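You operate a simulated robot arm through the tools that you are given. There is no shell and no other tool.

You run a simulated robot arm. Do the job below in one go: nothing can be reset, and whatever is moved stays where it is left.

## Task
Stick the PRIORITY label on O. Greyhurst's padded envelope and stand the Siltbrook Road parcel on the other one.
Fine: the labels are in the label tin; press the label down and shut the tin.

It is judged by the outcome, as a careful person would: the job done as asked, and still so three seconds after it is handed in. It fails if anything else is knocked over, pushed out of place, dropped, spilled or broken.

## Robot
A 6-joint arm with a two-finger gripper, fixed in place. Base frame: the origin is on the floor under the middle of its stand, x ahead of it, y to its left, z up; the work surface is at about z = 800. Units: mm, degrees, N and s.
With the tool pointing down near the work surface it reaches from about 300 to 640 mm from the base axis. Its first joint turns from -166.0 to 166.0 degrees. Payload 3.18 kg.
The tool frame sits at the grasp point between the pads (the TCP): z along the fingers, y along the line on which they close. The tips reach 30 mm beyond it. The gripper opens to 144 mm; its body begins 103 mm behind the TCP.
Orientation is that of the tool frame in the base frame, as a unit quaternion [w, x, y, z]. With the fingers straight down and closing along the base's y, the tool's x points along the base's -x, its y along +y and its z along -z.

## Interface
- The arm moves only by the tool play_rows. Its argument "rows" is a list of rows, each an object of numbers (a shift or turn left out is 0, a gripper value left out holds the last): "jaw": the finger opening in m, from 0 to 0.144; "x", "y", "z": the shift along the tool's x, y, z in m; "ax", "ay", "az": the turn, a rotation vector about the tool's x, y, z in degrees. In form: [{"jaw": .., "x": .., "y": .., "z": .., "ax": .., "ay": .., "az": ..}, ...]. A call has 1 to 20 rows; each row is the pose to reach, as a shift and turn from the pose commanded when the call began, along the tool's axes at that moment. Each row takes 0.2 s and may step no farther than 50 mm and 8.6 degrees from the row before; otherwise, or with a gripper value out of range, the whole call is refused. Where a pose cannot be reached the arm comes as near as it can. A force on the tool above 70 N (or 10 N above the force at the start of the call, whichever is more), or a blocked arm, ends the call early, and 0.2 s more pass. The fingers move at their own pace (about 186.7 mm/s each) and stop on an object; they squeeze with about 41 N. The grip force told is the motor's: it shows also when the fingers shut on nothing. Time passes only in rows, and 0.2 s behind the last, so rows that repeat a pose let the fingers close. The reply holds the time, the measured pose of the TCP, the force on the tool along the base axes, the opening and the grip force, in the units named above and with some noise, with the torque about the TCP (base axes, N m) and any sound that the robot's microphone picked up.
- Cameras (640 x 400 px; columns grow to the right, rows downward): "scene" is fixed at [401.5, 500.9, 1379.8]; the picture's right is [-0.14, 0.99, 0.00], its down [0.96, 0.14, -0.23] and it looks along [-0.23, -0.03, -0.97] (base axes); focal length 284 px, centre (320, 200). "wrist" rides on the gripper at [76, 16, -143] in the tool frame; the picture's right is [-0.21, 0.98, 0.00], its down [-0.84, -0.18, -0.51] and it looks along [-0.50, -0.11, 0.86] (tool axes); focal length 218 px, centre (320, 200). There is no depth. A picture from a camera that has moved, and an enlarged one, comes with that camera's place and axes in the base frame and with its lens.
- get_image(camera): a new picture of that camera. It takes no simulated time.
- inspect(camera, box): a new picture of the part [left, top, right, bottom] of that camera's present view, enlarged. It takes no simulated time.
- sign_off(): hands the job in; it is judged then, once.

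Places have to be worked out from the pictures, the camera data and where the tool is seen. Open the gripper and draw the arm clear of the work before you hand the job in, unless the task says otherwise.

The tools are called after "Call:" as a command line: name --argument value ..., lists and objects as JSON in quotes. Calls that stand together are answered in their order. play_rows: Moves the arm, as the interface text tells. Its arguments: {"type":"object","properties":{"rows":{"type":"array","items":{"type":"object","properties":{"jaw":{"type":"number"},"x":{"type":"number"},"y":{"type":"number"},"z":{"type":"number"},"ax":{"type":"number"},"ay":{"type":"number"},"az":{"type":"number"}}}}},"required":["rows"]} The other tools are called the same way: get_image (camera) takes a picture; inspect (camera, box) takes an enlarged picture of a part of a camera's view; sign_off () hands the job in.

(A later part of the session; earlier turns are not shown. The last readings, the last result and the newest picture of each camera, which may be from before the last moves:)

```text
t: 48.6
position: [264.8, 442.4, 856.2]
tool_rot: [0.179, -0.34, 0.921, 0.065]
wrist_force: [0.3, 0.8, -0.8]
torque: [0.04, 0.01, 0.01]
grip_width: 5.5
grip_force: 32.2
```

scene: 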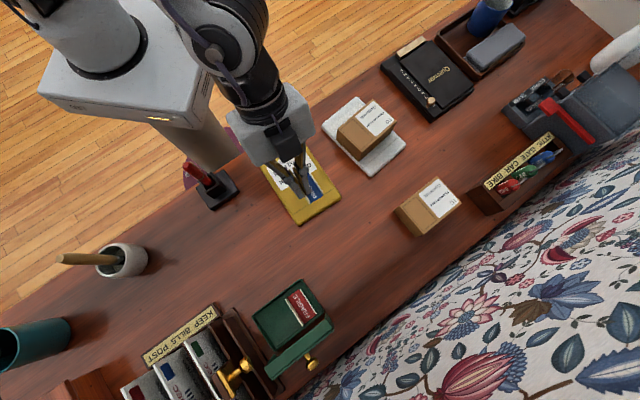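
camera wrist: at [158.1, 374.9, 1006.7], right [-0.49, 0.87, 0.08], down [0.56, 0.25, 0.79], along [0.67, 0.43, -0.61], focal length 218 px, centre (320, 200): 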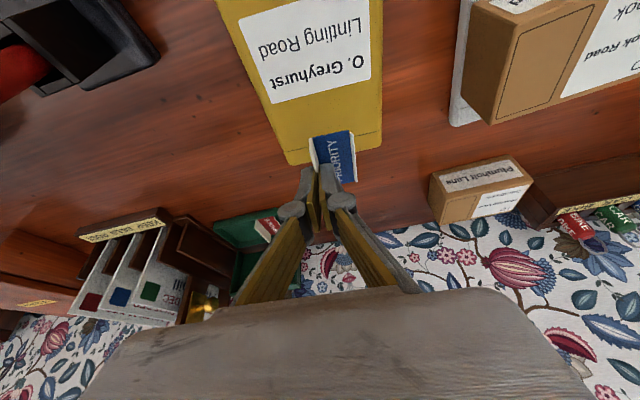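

Call:
play_rows --rows '[{"x": 0.0004, "z": 0.0011}, {"x": 0.0009, "z": 0.0022}]'

```text
t: 49.2
position: [264.6, 444.6, 855.1]
tool_rot: [0.18, -0.339, 0.921, 0.065]
wrist_force: [0.9, 0.5, 0.2]
torque: [0.0, 0.05, 0.03]
grip_width: 6.1
grip_force: 33.1
```

No clear contact yet at TCP z≈855; I continue in ~1.2 mm steps.

Call:
play_rows --rows '[{"x": 0.0004, "z": 0.0011}, {"x": 0.0009, "z": 0.0022}]'

```text
t: 49.8
position: [264.3, 443.4, 852.7]
tool_rot: [0.18, -0.34, 0.921, 0.067]
wrist_force: [-1.4, -2.4, 12.7]
torque: [-0.06, 0.05, -0.06]
grip_width: 6.0
grip_force: 32.7
```

Contact at 12.7 N: the label is resting on the envelope. I look once more and then open the fingers slightly.

Call:
play_rows --rows '[{"x": 0.0001, "z": 0.0003}, {"jaw": 0.008, "x": 0.0001, "z": 0.0003}, {"jaw": 0.012, "x": 0.0001, "z": 0.0003}, {"jaw": 0.012, "x": 0.0001, "z": 0.0003}]'

Call:
inspect --camera "wrist" --box '[220, 60, 420, 240]'

Call:
inspect --camera "scene" --box '[250, 130, 350, 230]'

```text
t: 50.8
position: [265.4, 442.9, 850.9]
tool_rot: [0.18, -0.339, 0.921, 0.066]
wrist_force: [0.3, 0.3, -1.2]
torque: [0.0, -0.04, 0.02]
grip_width: 12.1
grip_force: 0.0
```

```text
2.22 times, centred on (320, 150) of wrist
camera zoom: at [158.3, 374.6, 954.7], right [-0.49, 0.87, 0.08], down [0.57, 0.25, 0.79], along [0.67, 0.43, -0.61], focal length 485 px, centre (320, 311)
```

zoom: 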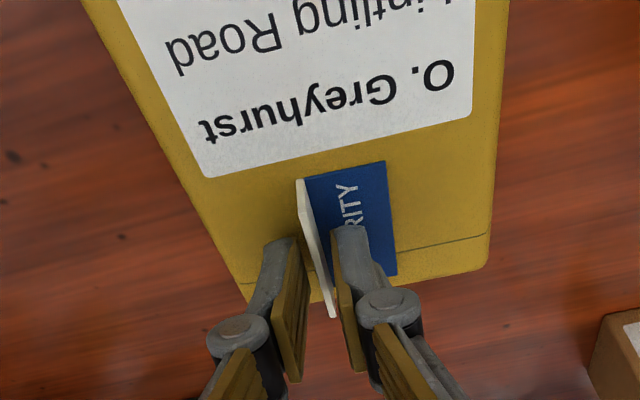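

```text
4.00 times, centred on (300, 180) of scene
camera zoom: at [401.5, 500.9, 1379.8], right [-0.14, 0.99, 0.0], down [0.96, 0.14, -0.23], along [-0.23, -0.03, -0.97], focal length 1137 px, centre (400, 280)
```

zoom: 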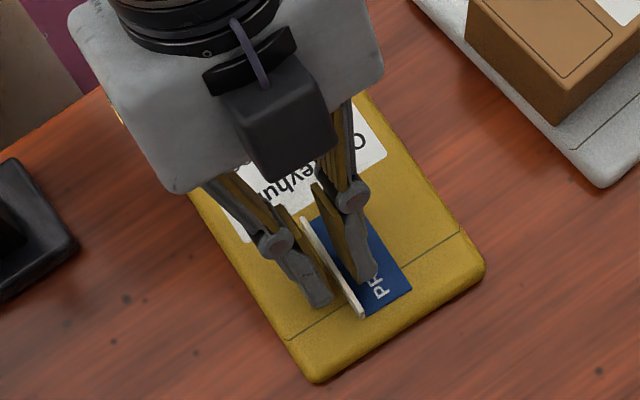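

The label stays put on the envelope, and its curled right edge now lies flat. I withdraw along the tool axis.

Call:
play_rows --rows '[{"z": -0.01}, {"z": -0.02}, {"z": -0.035}, {"z": -0.055}, {"z": -0.075}]'

Call:
inspect --camera "wrist" --box '[220, 40, 420, 240]'

Call:
inspect --camera "scene" --box '[250, 130, 350, 230]'

```text
t: 52.0
position: [243.7, 422.7, 920.7]
tool_rot: [0.179, -0.34, 0.921, 0.066]
wrist_force: [0.3, 0.3, 0.4]
torque: [-0.01, -0.05, 0.01]
grip_width: 12.2
grip_force: 0.1
```

```text
2.00 times, centred on (320, 140) of wrist
camera zoom: at [136.9, 354.8, 1024.1], right [-0.49, 0.87, 0.08], down [0.56, 0.25, 0.79], along [0.67, 0.43, -0.61], focal length 436 px, centre (320, 320)
```

zoom: 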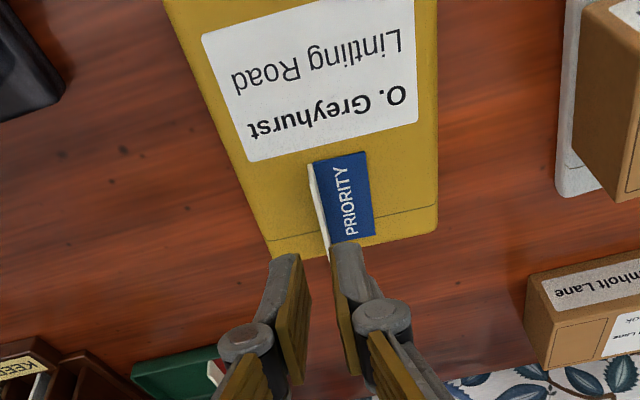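

```text
4.00 times, centred on (300, 180) of scene
camera zoom: at [401.5, 500.9, 1379.8], right [-0.14, 0.99, 0.0], down [0.96, 0.14, -0.23], along [-0.23, -0.03, -0.97], focal length 1137 px, centre (400, 280)
```

zoom: 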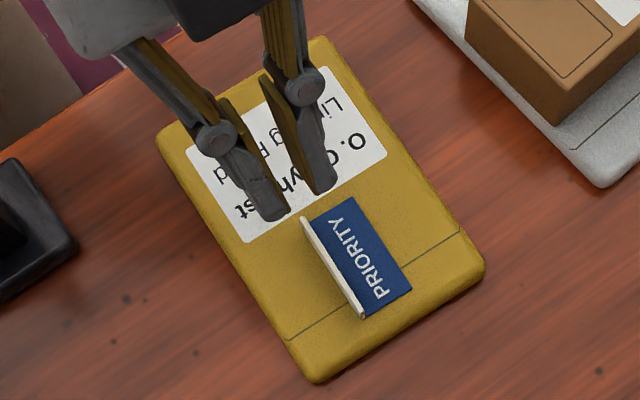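

The PRIORITY label lies flat at about (262,460), aligned with the envelope and clear of the address. Now I close the fingers, stand the tool upright and move above the blue face (right of the fin) to press it down.

Call:
play_rows --rows '[{"jaw": 0.0, "x": -0.004, "y": 0.0051, "z": 0.008, "ay": 5.5}, {"x": -0.009, "y": 0.0102, "z": 0.02, "ay": 11}, {"x": -0.0145, "y": 0.0153, "z": 0.036, "ay": 16.5}, {"x": -0.02, "y": 0.0204, "z": 0.052, "ay": 22}]'

Call:
inspect --camera "wrist" --box '[220, 100, 420, 300]'

Call:
inspect --camera "scene" --box '[250, 130, 350, 230]'

```text
t: 53.0
position: [258.4, 464.6, 880.7]
tool_rot: [0.0, -0.346, 0.938, -0.001]
wrist_force: [0.7, 0.2, -0.4]
torque: [0.02, -0.01, -0.02]
grip_width: 0.0
grip_force: 30.5
```

```text
2.00 times, centred on (320, 200) of wrist
camera zoom: at [189.3, 427.1, 1022.7], right [-0.48, 0.88, 0.0], down [0.76, 0.41, 0.51], along [0.45, 0.24, -0.86], focal length 436 px, centre (320, 200)
```

zoom: 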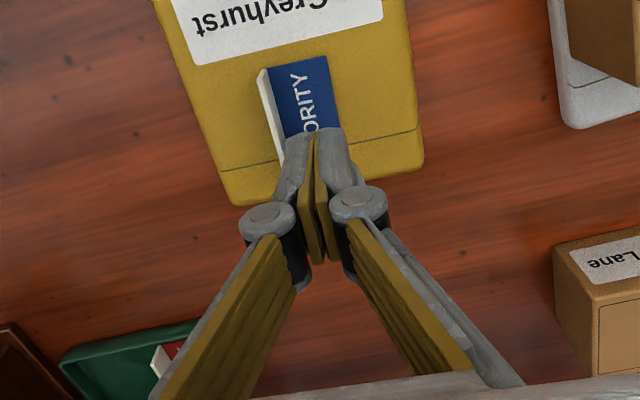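

```text
4.00 times, centred on (300, 180) of scene
camera zoom: at [401.5, 500.9, 1379.8], right [-0.14, 0.99, 0.0], down [0.96, 0.14, -0.23], along [-0.23, -0.03, -0.97], focal length 1137 px, centre (400, 280)
```

zoom: 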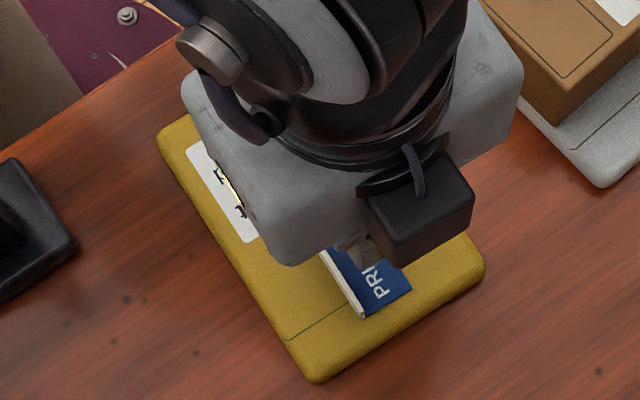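

The closed fingertips are over the blue face, ~6 mm clear of the fin. I lower most of the way, then press gently.

Call:
play_rows --rows '[{"z": 0.01}, {"z": 0.02}, {"z": 0.027}]'

```text
t: 53.8
position: [258.7, 465.1, 853.0]
tool_rot: [0.001, -0.346, 0.938, 0.0]
wrist_force: [-0.3, -0.6, -0.5]
torque: [0.0, 0.04, 0.01]
grip_width: 0.1
grip_force: 30.3
```

Call:
play_rows --rows '[{"z": 0.0015}, {"z": 0.003}]'

```text
t: 54.4
position: [258.1, 464.1, 848.9]
tool_rot: [0.001, -0.346, 0.938, -0.001]
wrist_force: [0.3, -0.4, 0.1]
torque: [0.0, -0.02, -0.03]
grip_width: 0.2
grip_force: 30.5
```

Still no contact at tip z≈819. I continue in 1 mm steps.

Call:
play_rows --rows '[{"z": 0.001}, {"z": 0.002}]'

```text
t: 55.0
position: [258.9, 464.4, 847.8]
tool_rot: [0.001, -0.346, 0.938, 0.0]
wrist_force: [-0.5, 0.5, -0.3]
torque: [0.01, -0.04, -0.02]
grip_width: 0.0
grip_force: 30.7
```

Call:
play_rows --rows '[{"z": 0.001}, {"z": 0.002}]'

```text
t: 55.6
position: [258.5, 463.8, 847.4]
tool_rot: [0.001, -0.346, 0.938, -0.001]
wrist_force: [-0.5, -1.1, 7.1]
torque: [-0.05, -0.01, -0.01]
grip_width: 6.1
grip_force: 30.4
```

There's contact at 7 N, but the jaw reading jumped to 6 mm; I check the pictures before pressing further.

Call:
inspect --camera "wrist" --box '[220, 100, 420, 300]'

Call:
inspect --camera "scene" --box '[250, 130, 350, 230]'

Call:
inspect --camera "wrist" --box '[280, 110, 360, 190]'

```text
2.00 times, centred on (320, 200) of wrist
camera zoom: at [188.8, 427.1, 988.4], right [-0.48, 0.88, 0.0], down [0.76, 0.41, 0.51], along [0.45, 0.24, -0.86], focal length 436 px, centre (320, 200)
```

zoom: 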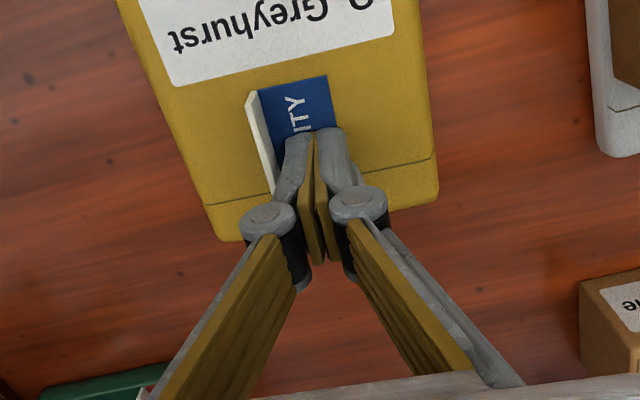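

```text
4.00 times, centred on (300, 180) of scene
camera zoom: at [401.5, 500.9, 1379.8], right [-0.14, 0.99, 0.0], down [0.96, 0.14, -0.23], along [-0.23, -0.03, -0.97], focal length 1137 px, centre (400, 280)
```

zoom: 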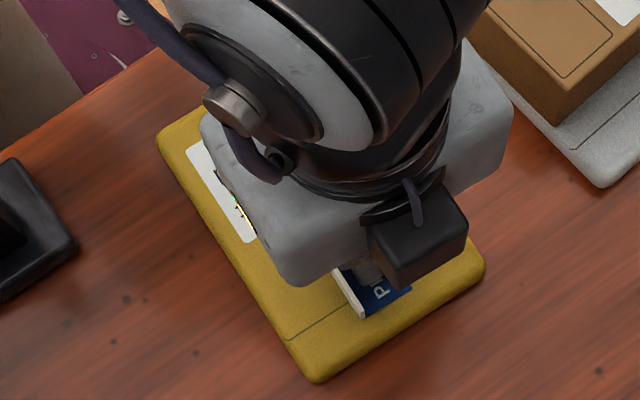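

```text
5.00 times, centred on (320, 150) of wrist
camera zoom: at [188.8, 427.1, 988.4], right [-0.48, 0.88, 0.0], down [0.76, 0.41, 0.51], along [0.45, 0.24, -0.86], focal length 1091 px, centre (320, 450)
```

zoom: 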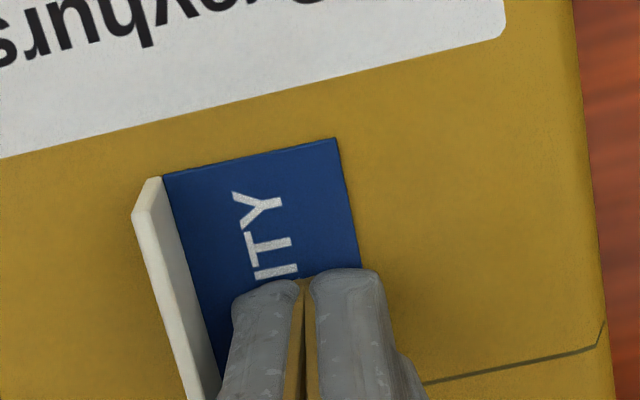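

The tips are simply pressing on the label face, pushed slightly apart by the contact. I press on a little more firmly.

Call:
play_rows --rows '[{"z": 0.0006}, {"z": 0.0012}, {"z": 0.0012}]'

```text
t: 56.4
position: [259.1, 464.9, 844.3]
tool_rot: [0.002, -0.346, 0.938, 0.001]
wrist_force: [-1.1, -2.7, 20.6]
torque: [-0.1, 0.07, 0.02]
grip_width: 6.0
grip_force: 30.6
```

20.6 N of firm pressure; I add a touch more and hold briefly, then lift off.

Call:
play_rows --rows '[{"z": 0.0006}, {"z": 0.0006}, {"z": 0.0006}]'

Call:
play_rows --rows '[{"z": -0.003}, {"z": -0.01}, {"z": -0.025}, {"z": -0.045}, {"z": -0.065}]'

Call:
inspect --camera "wrist" --box '[220, 60, 420, 260]'

Call:
get_image --camera "scene"

```text
t: 57.2
position: [257.5, 464.6, 844.0]
tool_rot: [0.002, -0.347, 0.938, 0.001]
wrist_force: [-0.3, 0.8, 31.4]
torque: [-0.04, 0.06, 0.01]
grip_width: 5.8
grip_force: 30.8
```

```text
t: 58.4
position: [258.5, 464.6, 908.8]
tool_rot: [0.001, -0.346, 0.938, -0.001]
wrist_force: [-0.1, 0.4, 0.3]
torque: [0.0, 0.0, 0.01]
grip_width: 0.0
grip_force: 30.4
```

```text
2.00 times, centred on (320, 160) of wrist
camera zoom: at [189.4, 427.6, 1050.2], right [-0.48, 0.88, 0.0], down [0.76, 0.41, 0.51], along [0.45, 0.24, -0.86], focal length 436 px, centre (320, 280)
```

zoom: 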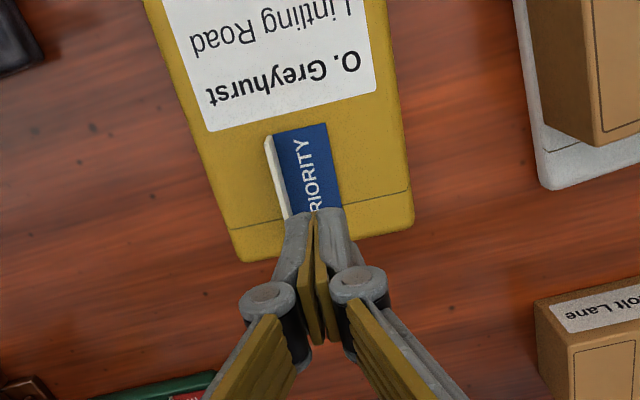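

```text
taken
```

scene: 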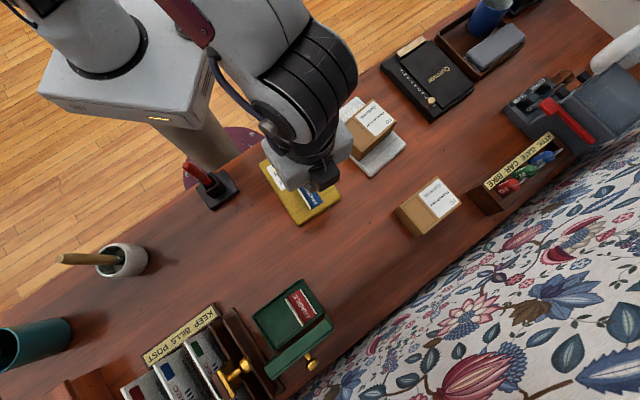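

The label is pressed flat and firmly stuck (31 N applied). Next is shutting the tin: I'll hook the closed fingers behind the upright lid, right of its knob, and bring it over. First I move up and tilt towards the tin.

Call:
play_rows --rows '[{"x": -0.0134, "y": -0.0195, "z": -0.0116, "ay": -5.25}, {"x": -0.0268, "y": -0.039, "z": -0.0231, "ay": -10.5}, {"x": -0.0401, "y": -0.0586, "z": -0.0347, "ay": -15.75}, {"x": -0.0535, "y": -0.0781, "z": -0.0462, "ay": -21}]'

Call:
play_rows --rows '[{"x": -0.016, "y": -0.0101, "z": 0.0062, "ax": -0.35, "ay": -3.8, "az": -0.6}, {"x": -0.0321, "y": -0.0203, "z": 0.0123, "ax": -0.7, "ay": -7.6, "az": -1.2}, {"x": -0.0481, "y": -0.0304, "z": 0.0185, "ax": -1.05, "ay": -11.4, "az": -1.8}, {"x": -0.0642, "y": -0.0406, "z": 0.0246, "ax": -1.4, "ay": -15.2, "az": -2.4}, {"x": -0.0802, "y": -0.0507, "z": 0.0308, "ax": -1.75, "ay": -19, "az": -3.03}]'

Call:
get_image --camera "wrist"

Call:
get_image --camera "scene"

```text
t: 59.4
position: [347.9, 438.8, 956.6]
tool_rot: [0.172, -0.341, 0.922, 0.063]
wrist_force: [-0.4, 0.5, 0.2]
torque: [-0.01, -0.02, 0.0]
grip_width: 0.0
grip_force: 31.0
```

```text
t: 60.6
position: [442.4, 455.5, 957.6]
tool_rot: [0.311, -0.35, 0.875, 0.124]
wrist_force: [0.3, 0.6, 1.0]
torque: [0.01, -0.01, -0.01]
grip_width: 0.0
grip_force: 30.4
out of reach, approached as far as the arm can: row 5
```

```text
taken
camera wrist: at [322.5, 365.0, 1019.5], right [-0.56, 0.82, 0.13], down [0.36, 0.1, 0.93], along [0.75, 0.56, -0.36], focal length 218 px, centre (320, 200)
```

wrist: 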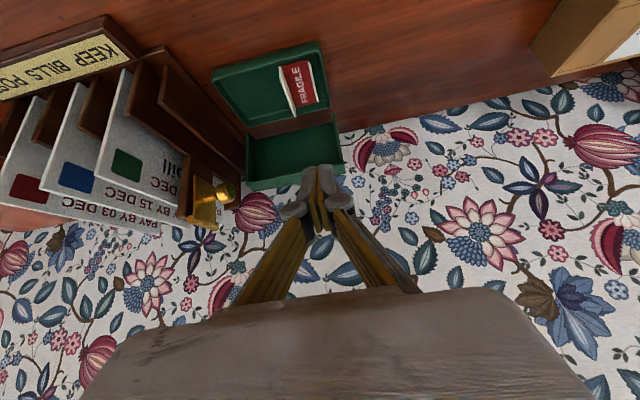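

```text
taken
```

scene: 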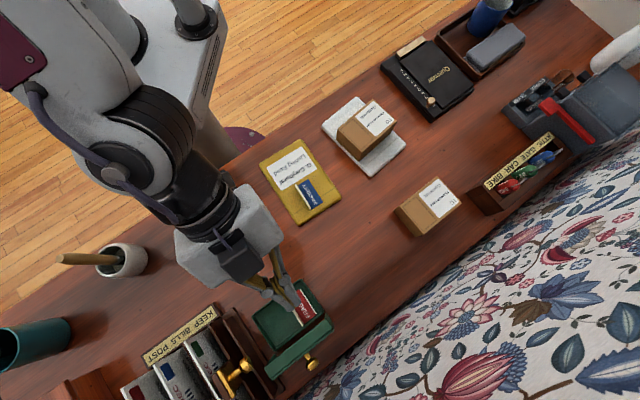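

The arm can't reach that pose at this height with so much tilt, so I change the plan: pinch the lid's right side wall (thin and vertical), rotate it part-way closed, then use the knob as before. I move to hover above the lid's right edge with a gentler tilt.

Call:
play_rows --rows '[{"jaw": 0.01, "x": -0.006, "y": 0.0077, "z": 0.006, "ay": 4.7}, {"jaw": 0.02, "x": -0.012, "y": 0.0155, "z": 0.012, "ay": 9.4}, {"jaw": 0.02, "x": -0.018, "y": 0.0232, "z": 0.0179, "ay": 14}]'

Call:
get_image --camera "wrist"

Call:
inspect --camera "wrist" --box '[190, 90, 370, 250]'

Call:
inspect --camera "scene" --box '[230, 260, 350, 380]'

```text
t: 61.4
position: [444.6, 488.6, 954.0]
tool_rot: [0.209, -0.365, 0.903, 0.084]
wrist_force: [0.2, -0.4, -0.1]
torque: [-0.02, -0.03, -0.01]
grip_width: 20.1
grip_force: 0.0
out of reach, approached as far as the arm can: row 1
```

```text
taken
camera wrist: at [338.1, 409.9, 1048.0], right [-0.54, 0.83, 0.09], down [0.51, 0.24, 0.83], along [0.67, 0.5, -0.56], focal length 218 px, centre (320, 200)
```

wrist: 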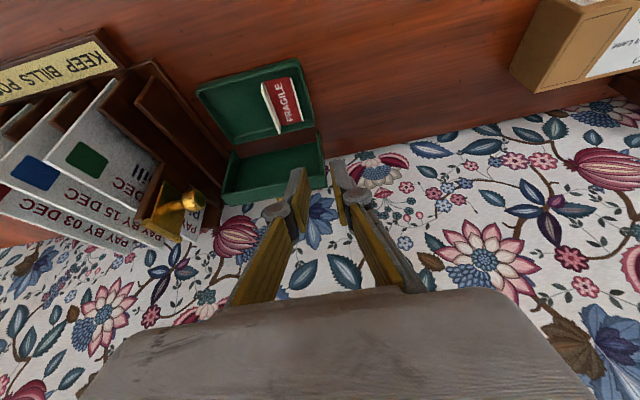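

```text
2.50 times, centred on (280, 170) of wrist
camera zoom: at [338.1, 409.9, 1048.0], right [-0.54, 0.83, 0.09], down [0.51, 0.24, 0.83], along [0.67, 0.5, -0.56], focal length 546 px, centre (420, 275)
```

zoom: 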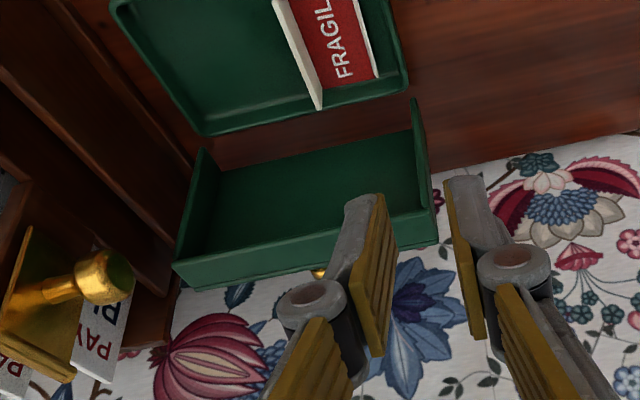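

```text
3.33 times, centred on (290, 320) of scene
camera zoom: at [401.5, 500.9, 1379.8], right [-0.14, 0.99, 0.0], down [0.96, 0.14, -0.23], along [-0.23, -0.03, -0.97], focal length 947 px, centre (420, -200)
```

zoom: 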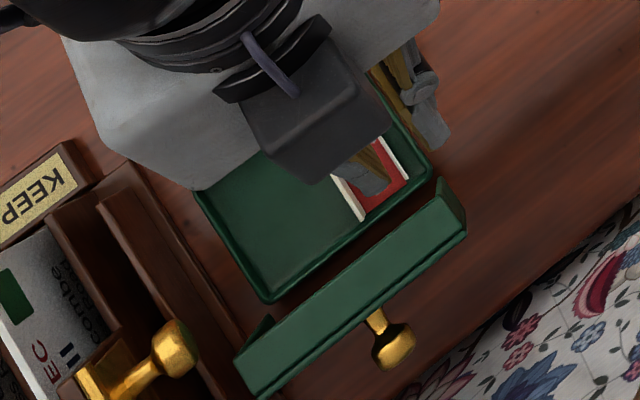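

The lid's right wall is almost exactly on the tool's midline; its inner lip corner is at about u=707, z=898. I lower the open fingers in front of the lid's cavity, then will slide them outward to straddle that side wall beneath the front lip.

Call:
play_rows --rows '[{"x": 0.0025, "z": 0.0152}, {"x": 0.005, "z": 0.0304}, {"x": 0.0076, "z": 0.0455}, {"x": 0.0101, "z": 0.0607}]'

Call:
inspect --camera "wrist" --box '[230, 70, 410, 230]'

Call:
inspect --camera "scene" --box '[250, 270, 340, 360]'

```text
t: 62.4
position: [456.9, 501.6, 895.4]
tool_rot: [0.21, -0.365, 0.903, 0.084]
wrist_force: [-0.5, -0.6, 0.8]
torque: [-0.01, 0.03, 0.01]
grip_width: 20.0
grip_force: 0.1
```

```text
2.50 times, centred on (320, 150) of wrist
camera zoom: at [351.4, 422.2, 989.0], right [-0.54, 0.83, 0.09], down [0.51, 0.24, 0.83], along [0.67, 0.49, -0.56], focal length 546 px, centre (320, 325)
```

zoom: 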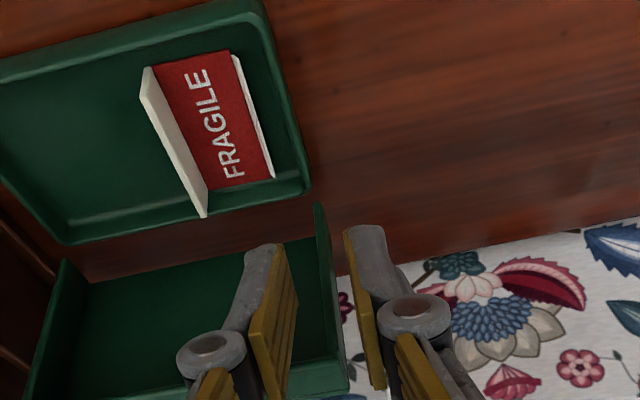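

```text
4.44 times, centred on (295, 315) of scene
camera zoom: at [401.5, 500.9, 1379.8], right [-0.14, 0.99, 0.0], down [0.96, 0.14, -0.23], along [-0.23, -0.03, -0.97], focal length 1263 px, centre (431, -311)
```

zoom: 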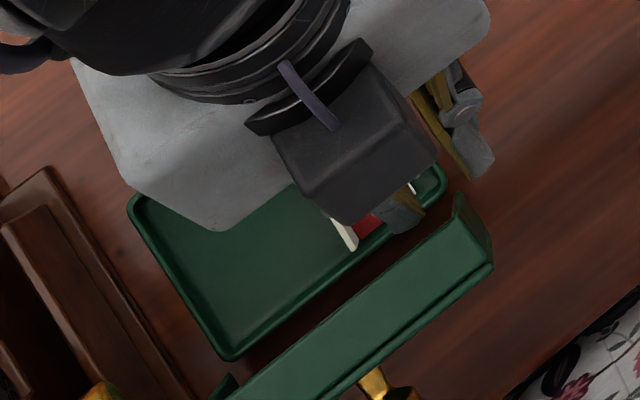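

The lid's right wall lies between the two fingers, well centred. I slide outward 16 mm to straddle it.

Call:
play_rows --rows '[{"x": -0.0048, "z": 0.0023}, {"x": -0.0096, "z": 0.0047}, {"x": -0.0144, "z": 0.007}]'

Call:
inspect --camera "wrist" --box '[230, 70, 410, 230]'

Call:
inspect --camera "scene" --box '[250, 270, 340, 360]'

```text
t: 63.2
position: [470.1, 512.4, 895.4]
tool_rot: [0.21, -0.364, 0.903, 0.083]
wrist_force: [0.2, 0.0, 0.4]
torque: [0.01, 0.0, 0.02]
grip_width: 20.3
grip_force: 0.0
```

```text
2.50 times, centred on (320, 150) of wrist
camera zoom: at [362.4, 433.9, 989.1], right [-0.54, 0.83, 0.09], down [0.51, 0.24, 0.83], along [0.67, 0.5, -0.56], focal length 546 px, centre (320, 325)
```

zoom: 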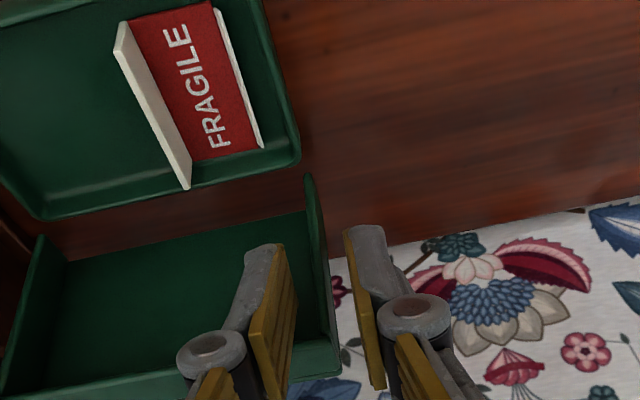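

```text
4.44 times, centred on (295, 315) of scene
camera zoom: at [401.5, 500.9, 1379.8], right [-0.14, 0.99, 0.0], down [0.96, 0.14, -0.23], along [-0.23, -0.03, -0.97], focal length 1263 px, centre (431, -311)
```

zoom: 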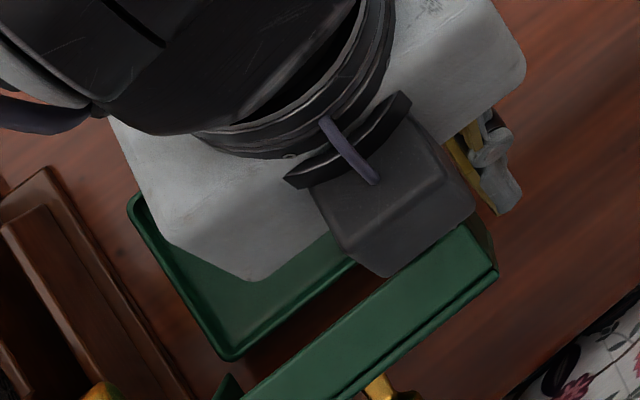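

Both fingers straddle the wall without contact. I close on it.

Call:
play_rows --rows '[{"jaw": 0.012}, {"jaw": 0.006}, {"jaw": 0.0}, {"jaw": 0.0}]'

Call:
inspect --camera "wrist" --box '[230, 70, 410, 230]'

```text
t: 64.2
position: [470.0, 512.3, 895.4]
tool_rot: [0.209, -0.364, 0.904, 0.083]
wrist_force: [9.7, -5.3, -3.0]
torque: [-0.08, -0.32, -0.06]
grip_width: 6.2
grip_force: 35.0
```

```text
2.50 times, centred on (320, 150) of wrist
camera zoom: at [363.0, 433.3, 989.0], right [-0.54, 0.83, 0.09], down [0.51, 0.24, 0.83], along [0.67, 0.49, -0.56], focal length 546 px, centre (320, 325)
```

zoom: 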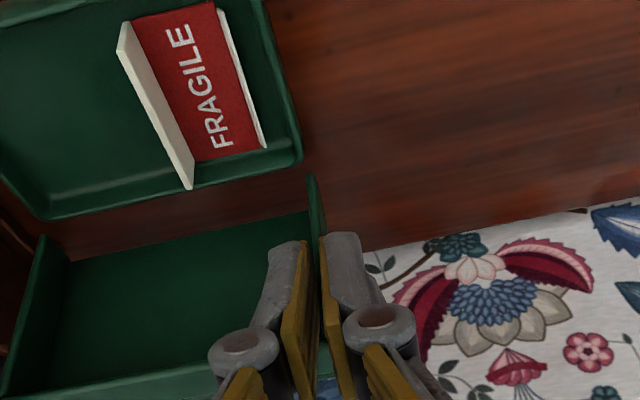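

The side wall is gripped (6 mm). I rotate tool and lid together about the hinge by 24° towards closed.

Call:
play_rows --rows '[{"x": 0.0053, "z": -0.0012, "ay": -4}, {"x": 0.0107, "z": -0.0021, "ay": -8}, {"x": 0.0161, "z": -0.0025, "ay": -12}, {"x": 0.0215, "z": -0.0026, "ay": -16}, {"x": 0.027, "z": -0.0023, "ay": -20}, {"x": 0.0323, "z": -0.0017, "ay": -24}]'

Call:
inspect --camera "wrist" --box '[230, 70, 410, 230]'

Call:
inspect --camera "scene" --box '[250, 270, 340, 360]'

```text
t: 65.6
position: [455.7, 501.0, 889.7]
tool_rot: [0.303, -0.342, 0.883, 0.109]
wrist_force: [-5.8, 6.4, -1.5]
torque: [0.06, 0.16, 0.4]
grip_width: 6.1
grip_force: 35.8
out of reach, approached as far as the arm can: row 3, 4, 5, 6
stopped in row 6: the force on the tool passed its limit at 72 N (the readings are from after the stop); the commanded pose is now the measured one
```

```text
2.50 times, centred on (320, 150) of wrist
camera zoom: at [335.9, 415.4, 956.5], right [-0.53, 0.84, 0.11], down [0.38, 0.12, 0.92], along [0.76, 0.53, -0.38], focal length 546 px, centre (320, 325)
```

zoom: 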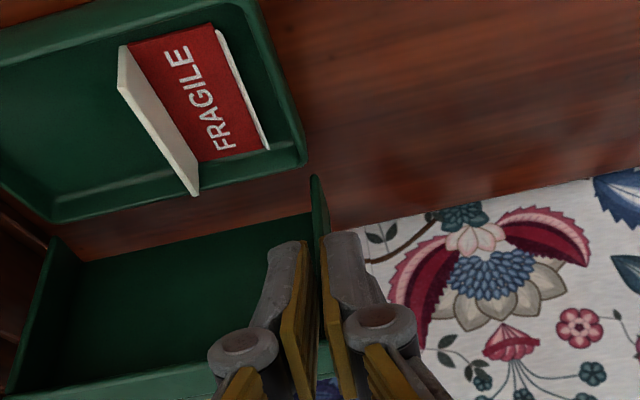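

```text
4.44 times, centred on (295, 315) of scene
camera zoom: at [401.5, 500.9, 1379.8], right [-0.14, 0.99, 0.0], down [0.96, 0.14, -0.23], along [-0.23, -0.03, -0.97], focal length 1263 px, centre (431, -311)
```

zoom: 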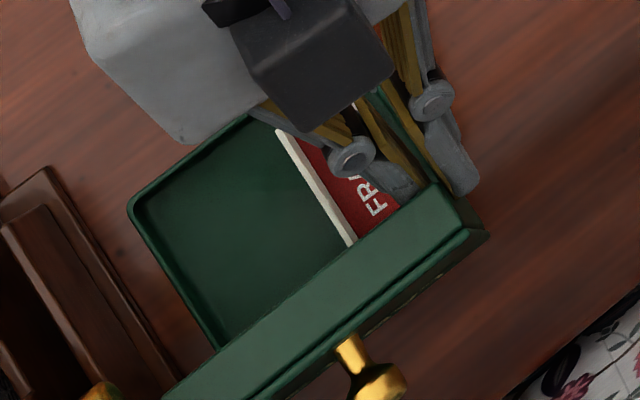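

The arm reached its tilt limit part-way; the lid rotated about 13° and the tin looks unmoved. I open the fingers, back out of the lid's cavity and have a look.

Call:
play_rows --rows '[{"jaw": 0.01}, {"jaw": 0.022}, {"jaw": 0.022}, {"x": 0.0092, "z": -0.0038}, {"x": 0.0185, "z": -0.0077}, {"x": 0.04, "z": -0.02}]'

Call:
get_image --camera "wrist"

Call:
inspect --camera "scene" --box '[230, 260, 350, 380]'

```text
t: 67.0
position: [426.3, 468.6, 881.7]
tool_rot: [0.302, -0.342, 0.883, 0.108]
wrist_force: [-0.4, 0.4, 0.2]
torque: [0.03, -0.02, -0.01]
grip_width: 22.2
grip_force: 0.1
```

```text
taken
camera wrist: at [303.9, 383.7, 947.5], right [-0.53, 0.84, 0.11], down [0.38, 0.12, 0.92], along [0.76, 0.53, -0.38], focal length 218 px, centre (320, 200)
```

wrist: 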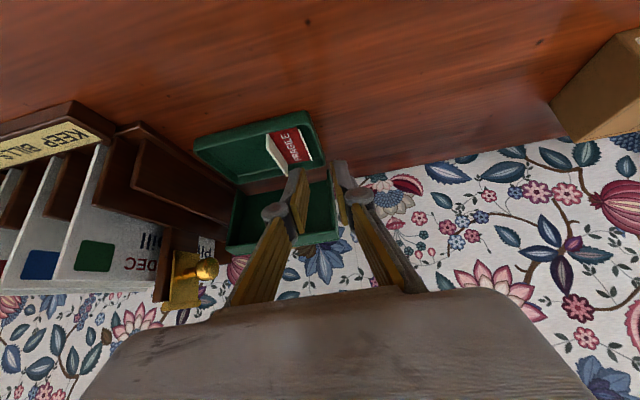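

```text
3.33 times, centred on (290, 320) of scene
camera zoom: at [401.5, 500.9, 1379.8], right [-0.14, 0.99, 0.0], down [0.96, 0.14, -0.23], along [-0.23, -0.03, -0.97], focal length 947 px, centre (420, -200)
```

zoom: 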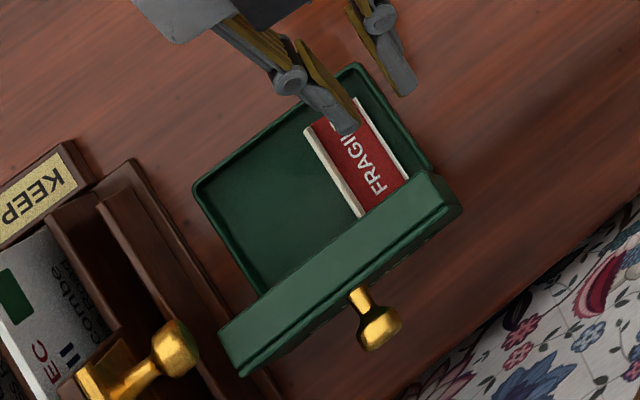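

The lid is now around 84° and both the tin and FRAGILE label look undisturbed. A better way: roll the tool 90° so one finger of a wide-open jaw reaches behind the lid without much tilt. I rise clear first, then roll.

Call:
play_rows --rows '[{"x": -0.004, "y": -0.0058, "z": -0.0184, "ax": -0.18, "ay": 3.15, "az": -0.25}, {"x": -0.0081, "y": -0.0117, "z": -0.0367, "ax": -0.37, "ay": 6.3, "az": -0.5}, {"x": -0.0121, "y": -0.0176, "z": -0.055, "ax": -0.55, "ay": 9.45, "az": -0.75}, {"x": -0.0162, "y": -0.0235, "z": -0.0734, "ax": -0.75, "ay": 12.6, "az": -1.0}]'

Call:
play_rows --rows '[{"az": 8.18}, {"az": 16.36}, {"az": 24.55}, {"az": 32.73}, {"az": 40.91}, {"az": 49.09}, {"az": 57.27}, {"az": 65.45}, {"az": 73.64}, {"az": 81.82}, {"az": 90}]'

Call:
get_image --camera "wrist"

Call:
get_image --camera "scene"

```text
t: 68.2
position: [447.2, 415.5, 958.0]
tool_rot: [0.25, -0.411, 0.877, 0.004]
wrist_force: [1.0, 0.3, 0.3]
torque: [0.04, -0.03, 0.0]
grip_width: 22.0
grip_force: 0.0
out of reach, approached as far as the arm can: row 1, 2, 3
stopped in row 4: the arm was blocked; the commanded pose is now the measured one
```

```text
t: 70.6
position: [448.6, 415.4, 959.8]
tool_rot: [0.174, 0.331, 0.91, 0.181]
wrist_force: [-0.1, -0.5, -0.1]
torque: [-0.03, -0.01, -0.01]
grip_width: 22.0
grip_force: 0.0
```

```text
taken
camera wrist: at [339.2, 447.0, 1075.4], right [0.68, 0.56, 0.48], down [0.29, -0.8, 0.53], along [0.68, -0.22, -0.7], focal length 218 px, centre (320, 200)
```

wrist: 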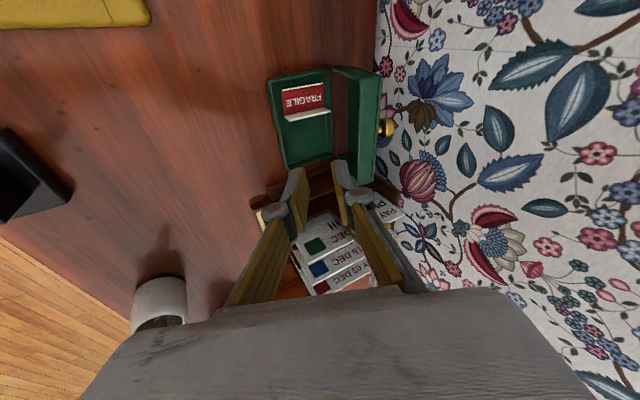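

```text
taken
```

scene: 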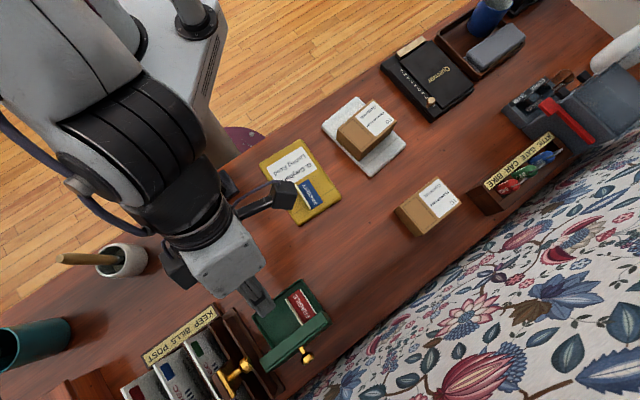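

The wrist passed near a singular pose there, ending with the tool rolled as wanted but leaning slightly sideways; nothing was touched. I correct the orientation and position to sit squarely in front of the lid.

Call:
play_rows --rows '[{"x": 0.0076, "y": 0.0002, "z": -0.0002, "ax": 0.57, "ay": 2.18, "az": 1.99}, {"x": 0.0153, "y": 0.0005, "z": -0.0005, "ax": 1.13, "ay": 4.37, "az": 3.98}, {"x": 0.023, "y": 0.0007, "z": -0.0007, "ax": 1.7, "ay": 6.55, "az": 5.98}, {"x": 0.0306, "y": 0.001, "z": -0.0009, "ax": 2.27, "ay": 8.73, "az": 7.97}]'

Call:
get_image --camera "wrist"

Call:
inspect --camera "scene" --box '[210, 240, 350, 380]'

```text
t: 71.6
position: [425.9, 435.0, 954.0]
tool_rot: [0.085, 0.381, 0.899, 0.199]
wrist_force: [-0.3, 0.5, 0.0]
torque: [0.0, -0.02, 0.01]
grip_width: 22.2
grip_force: 0.1
```

```text
taken
camera wrist: at [339.4, 458.8, 1089.7], right [0.78, 0.47, 0.41], down [0.32, -0.87, 0.38], along [0.54, -0.17, -0.83], focal length 218 px, centre (320, 200)
```

wrist: 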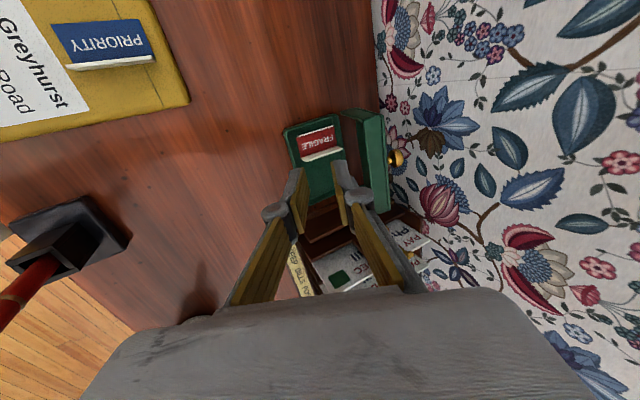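

```text
2.86 times, centred on (280, 310) of scene
camera zoom: at [401.5, 500.9, 1379.8], right [-0.14, 0.99, 0.0], down [0.96, 0.14, -0.23], along [-0.23, -0.03, -0.97], focal length 812 px, centre (434, -114)
```

zoom: 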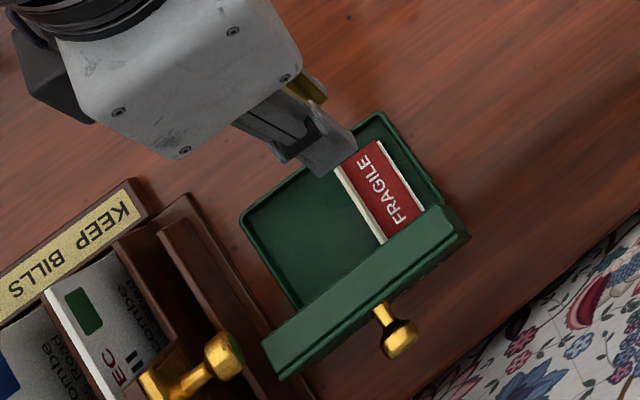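

The orientation is right now (outer finger towards the lid). I zoom in on the lid's end-on profile to judge its angle.

Call:
inspect --camera "wrist" --box '[260, 90, 420, 230]'

```text
2.86 times, centred on (340, 160) of wrist
camera zoom: at [339.4, 458.8, 1089.7], right [0.78, 0.47, 0.41], down [0.32, -0.87, 0.38], along [0.54, -0.17, -0.83], focal length 624 px, centre (263, 314)
```

zoom: 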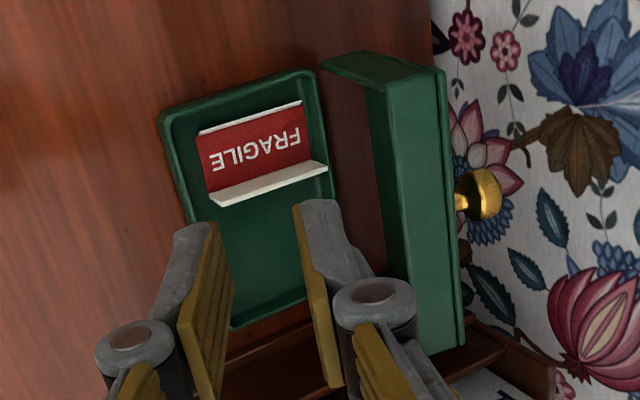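

The lid is at about 80° with its outer lip corner near (u 710, z 900). I open the jaw to 80 mm and move to hover so that the outer finger is just beyond the lid and the inner one stays in front.

Call:
play_rows --rows '[{"jaw": 0.05, "y": 0.0115, "z": 0.0107}, {"jaw": 0.08, "y": 0.0231, "z": 0.0213}, {"jaw": 0.08, "y": 0.0347, "z": 0.032}]'

Call:
get_image --camera "wrist"

Call:
inspect --camera "scene" --box '[210, 240, 350, 380]'

```text
t: 72.4
position: [457.0, 468.3, 939.7]
tool_rot: [0.084, 0.381, 0.899, 0.198]
wrist_force: [0.8, -0.7, 0.2]
torque: [0.01, 0.02, 0.0]
grip_width: 79.9
grip_force: 0.1
```

```text
taken
camera wrist: at [371.2, 490.8, 1075.8], right [0.78, 0.47, 0.41], down [0.32, -0.87, 0.39], along [0.54, -0.17, -0.83], focal length 218 px, centre (320, 200)
```

wrist: 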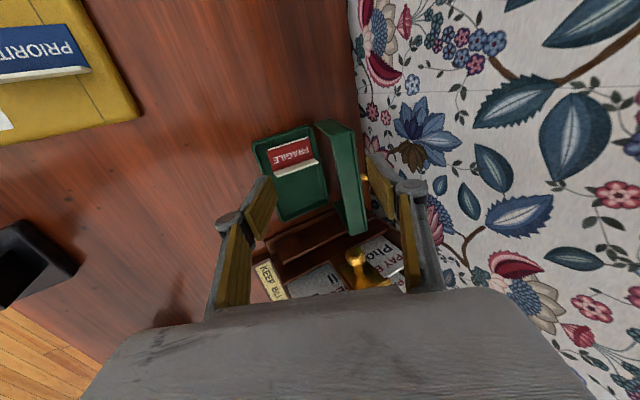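

```text
2.86 times, centred on (280, 310) of scene
camera zoom: at [401.5, 500.9, 1379.8], right [-0.14, 0.99, 0.0], down [0.96, 0.14, -0.23], along [-0.23, -0.03, -0.97], focal length 812 px, centre (434, -114)
```

zoom: 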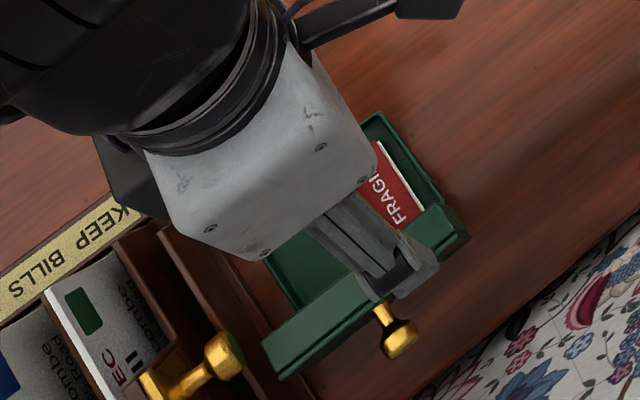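

The outer finger hangs beyond the lid and right of the knob. I zoom in to check the gap between its pad and the lid's outer edge before descending.

Call:
inspect --camera "wrist" --box '[230, 100, 450, 290]'

```text
2.11 times, centred on (340, 195) of wrist
camera zoom: at [371.2, 490.8, 1075.8], right [0.78, 0.47, 0.41], down [0.32, -0.87, 0.39], along [0.54, -0.17, -0.83], focal length 460 px, centre (278, 210)
```

zoom: 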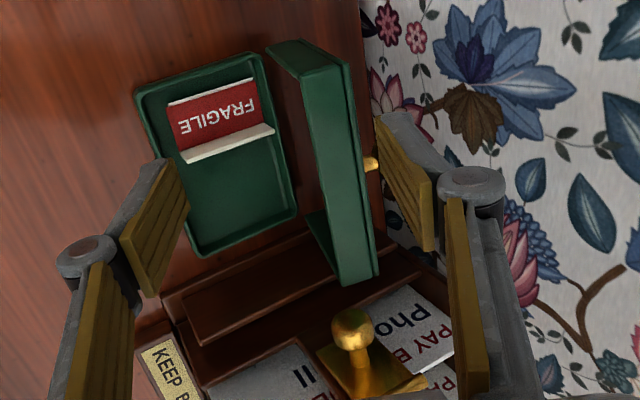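

The pad clears the lid's outer edge by ~5 mm. I descend along the tool axis, nudging outward 1.5 mm.

Call:
play_rows --rows '[{"y": 0.0015, "z": 0.01}, {"y": 0.0015, "z": 0.022}, {"y": 0.0015, "z": 0.034}, {"y": 0.0015, "z": 0.045}]'

Call:
inspect --camera "wrist" --box '[230, 100, 450, 290]'

Call:
inspect --camera "scene" --box '[210, 240, 350, 380]'

```text
t: 73.4
position: [471.7, 482.0, 898.6]
tool_rot: [0.085, 0.381, 0.899, 0.199]
wrist_force: [-0.5, 0.4, -0.2]
torque: [0.0, 0.02, -0.03]
grip_width: 80.0
grip_force: 0.0
```

```text
2.11 times, centred on (340, 195) of wrist
camera zoom: at [386.3, 505.5, 1033.8], right [0.78, 0.47, 0.41], down [0.32, -0.87, 0.39], along [0.54, -0.17, -0.82], focal length 460 px, centre (278, 210)
```

zoom: 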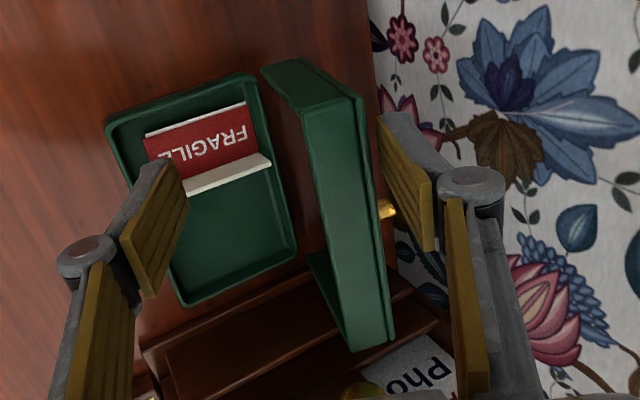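

```text
2.86 times, centred on (280, 310) of scene
camera zoom: at [401.5, 500.9, 1379.8], right [-0.14, 0.99, 0.0], down [0.96, 0.14, -0.23], along [-0.23, -0.03, -0.97], focal length 812 px, centre (434, -114)
```

zoom: 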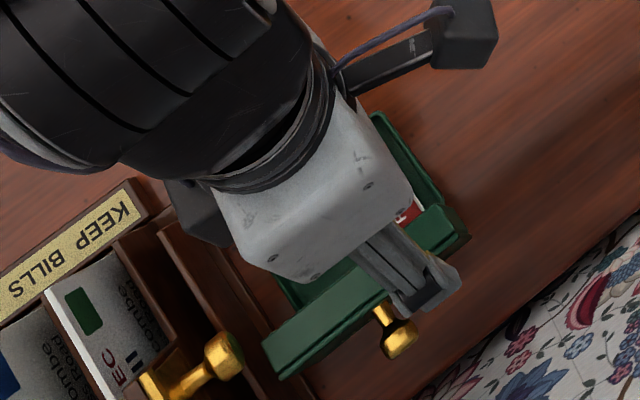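

The lid stands between the fingers. I now pull inward along the closing arc, slowly, to about 57° first.

Call:
play_rows --rows '[{"y": -0.0065, "z": -0.0038}, {"y": -0.013, "z": -0.0076}, {"y": -0.0195, "z": -0.0114}, {"y": -0.026, "z": -0.0152}, {"y": -0.0311, "z": -0.016}, {"y": -0.0362, "z": -0.0167}]'

Call:
inspect --camera "wrist" --box '[230, 100, 450, 290]'

Call:
inspect --camera "scene" --box '[210, 240, 350, 380]'

```text
t: 74.8
position: [444.4, 453.2, 898.4]
tool_rot: [0.085, 0.381, 0.899, 0.199]
wrist_force: [0.1, -0.1, 0.3]
torque: [0.01, 0.01, 0.0]
grip_width: 80.2
grip_force: 0.0
```

```text
2.11 times, centred on (340, 195) of wrist
camera zoom: at [358.5, 476.7, 1034.4], right [0.78, 0.47, 0.41], down [0.32, -0.87, 0.39], along [0.54, -0.17, -0.83], focal length 460 px, centre (278, 210)
```

zoom: 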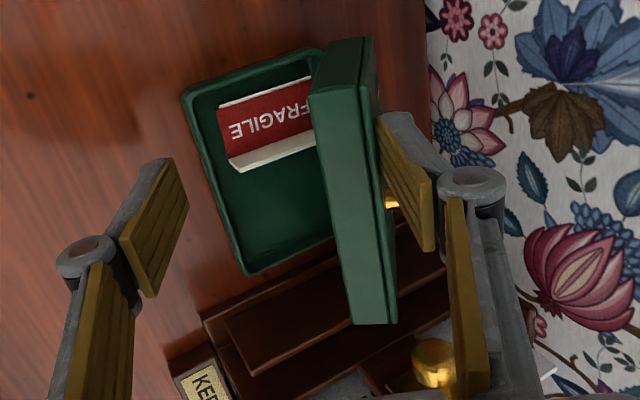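

```text
2.86 times, centred on (280, 310) of scene
camera zoom: at [401.5, 500.9, 1379.8], right [-0.14, 0.99, 0.0], down [0.96, 0.14, -0.23], along [-0.23, -0.03, -0.97], focal length 812 px, centre (434, -114)
```

zoom: 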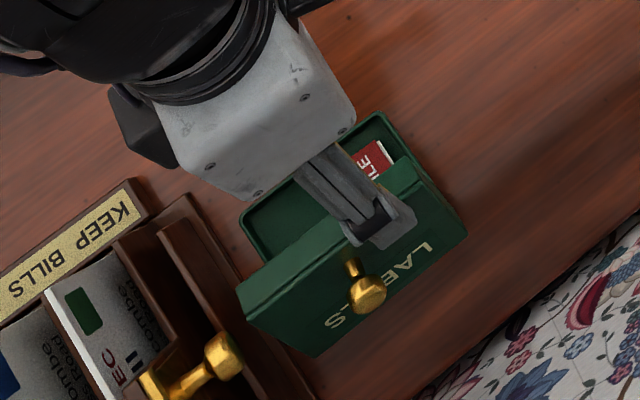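

The lid follows nicely (about 58°, label text visible on top again). I continue along the arc to about 30°.

Call:
play_rows --rows '[{"y": -0.0045, "z": -0.0001}, {"y": -0.009, "z": -0.0002}, {"y": -0.0155, "z": 0.0004}, {"y": -0.0218, "z": 0.0015}, {"y": -0.028, "z": 0.0032}, {"y": -0.0341, "z": 0.0054}]'

Call:
inspect --camera "wrist" --box '[230, 60, 450, 290]'

Call:
inspect --camera "scene" --box '[210, 240, 350, 380]'

```text
t: 76.2
position: [424.9, 432.5, 881.2]
tool_rot: [0.086, 0.38, 0.899, 0.198]
wrist_force: [-0.4, -0.2, -0.4]
torque: [-0.02, 0.01, 0.0]
grip_width: 79.9
grip_force: 0.0
```

```text
1.74 times, centred on (340, 175) of wrist
camera zoom: at [337.7, 456.1, 1015.6], right [0.78, 0.47, 0.41], down [0.32, -0.87, 0.39], along [0.54, -0.17, -0.82], focal length 380 px, centre (285, 244)
```

zoom: 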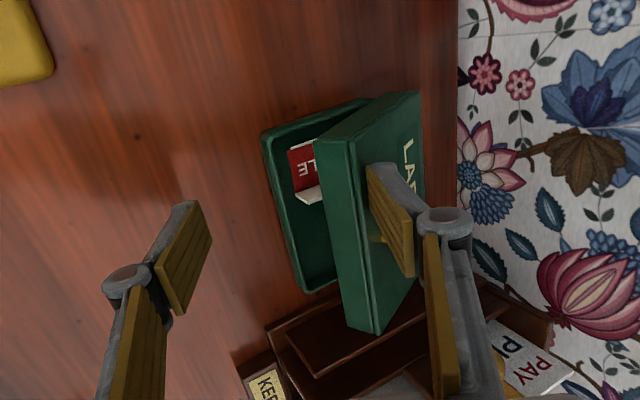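

```text
2.86 times, centred on (280, 310) of scene
camera zoom: at [401.5, 500.9, 1379.8], right [-0.14, 0.99, 0.0], down [0.96, 0.14, -0.23], along [-0.23, -0.03, -0.97], focal length 812 px, centre (434, -114)
```

zoom: 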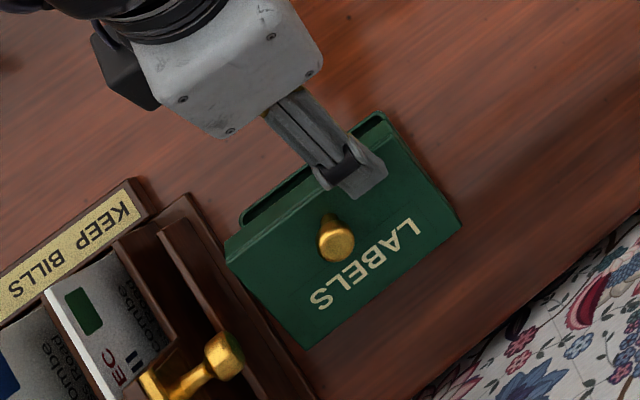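

The lid is at about 30°. I push it down a further 10° this way, keeping the inner finger well above the table.

Call:
play_rows --rows '[{"y": -0.0038, "z": 0.002}, {"y": -0.0076, "z": 0.004}, {"y": -0.0114, "z": 0.006}]'

Call:
play_rows --rows '[{"z": -0.015}, {"z": -0.03}, {"z": -0.05}]'

Call:
get_image --camera "wrist"

Call:
inspect --camera "scene" --box '[210, 240, 350, 380]'

```text
t: 77.0
position: [419.7, 428.4, 870.7]
tool_rot: [0.084, 0.38, 0.899, 0.2]
wrist_force: [-0.1, 0.6, 0.2]
torque: [-0.01, 0.02, 0.01]
grip_width: 79.9
grip_force: 0.1
```

```text
t: 77.8
position: [403.9, 413.9, 914.5]
tool_rot: [0.085, 0.381, 0.899, 0.198]
wrist_force: [0.2, 0.7, -0.6]
torque: [0.0, -0.03, 0.0]
grip_width: 80.2
grip_force: 0.0
```

```text
taken
camera wrist: at [318.2, 437.0, 1050.4], right [0.78, 0.47, 0.41], down [0.32, -0.87, 0.39], along [0.54, -0.17, -0.83], focal length 218 px, centre (320, 200)
```

wrist: 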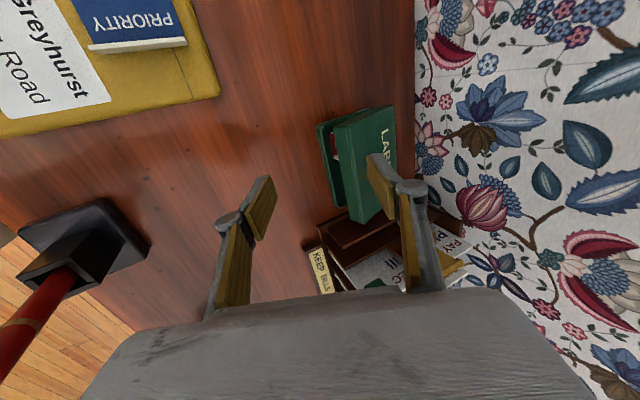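

```text
2.86 times, centred on (280, 310) of scene
camera zoom: at [401.5, 500.9, 1379.8], right [-0.14, 0.99, 0.0], down [0.96, 0.14, -0.23], along [-0.23, -0.03, -0.97], focal length 812 px, centre (434, -114)
```

zoom: 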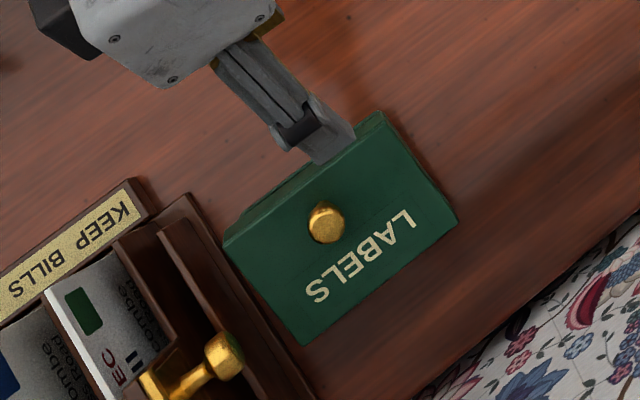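

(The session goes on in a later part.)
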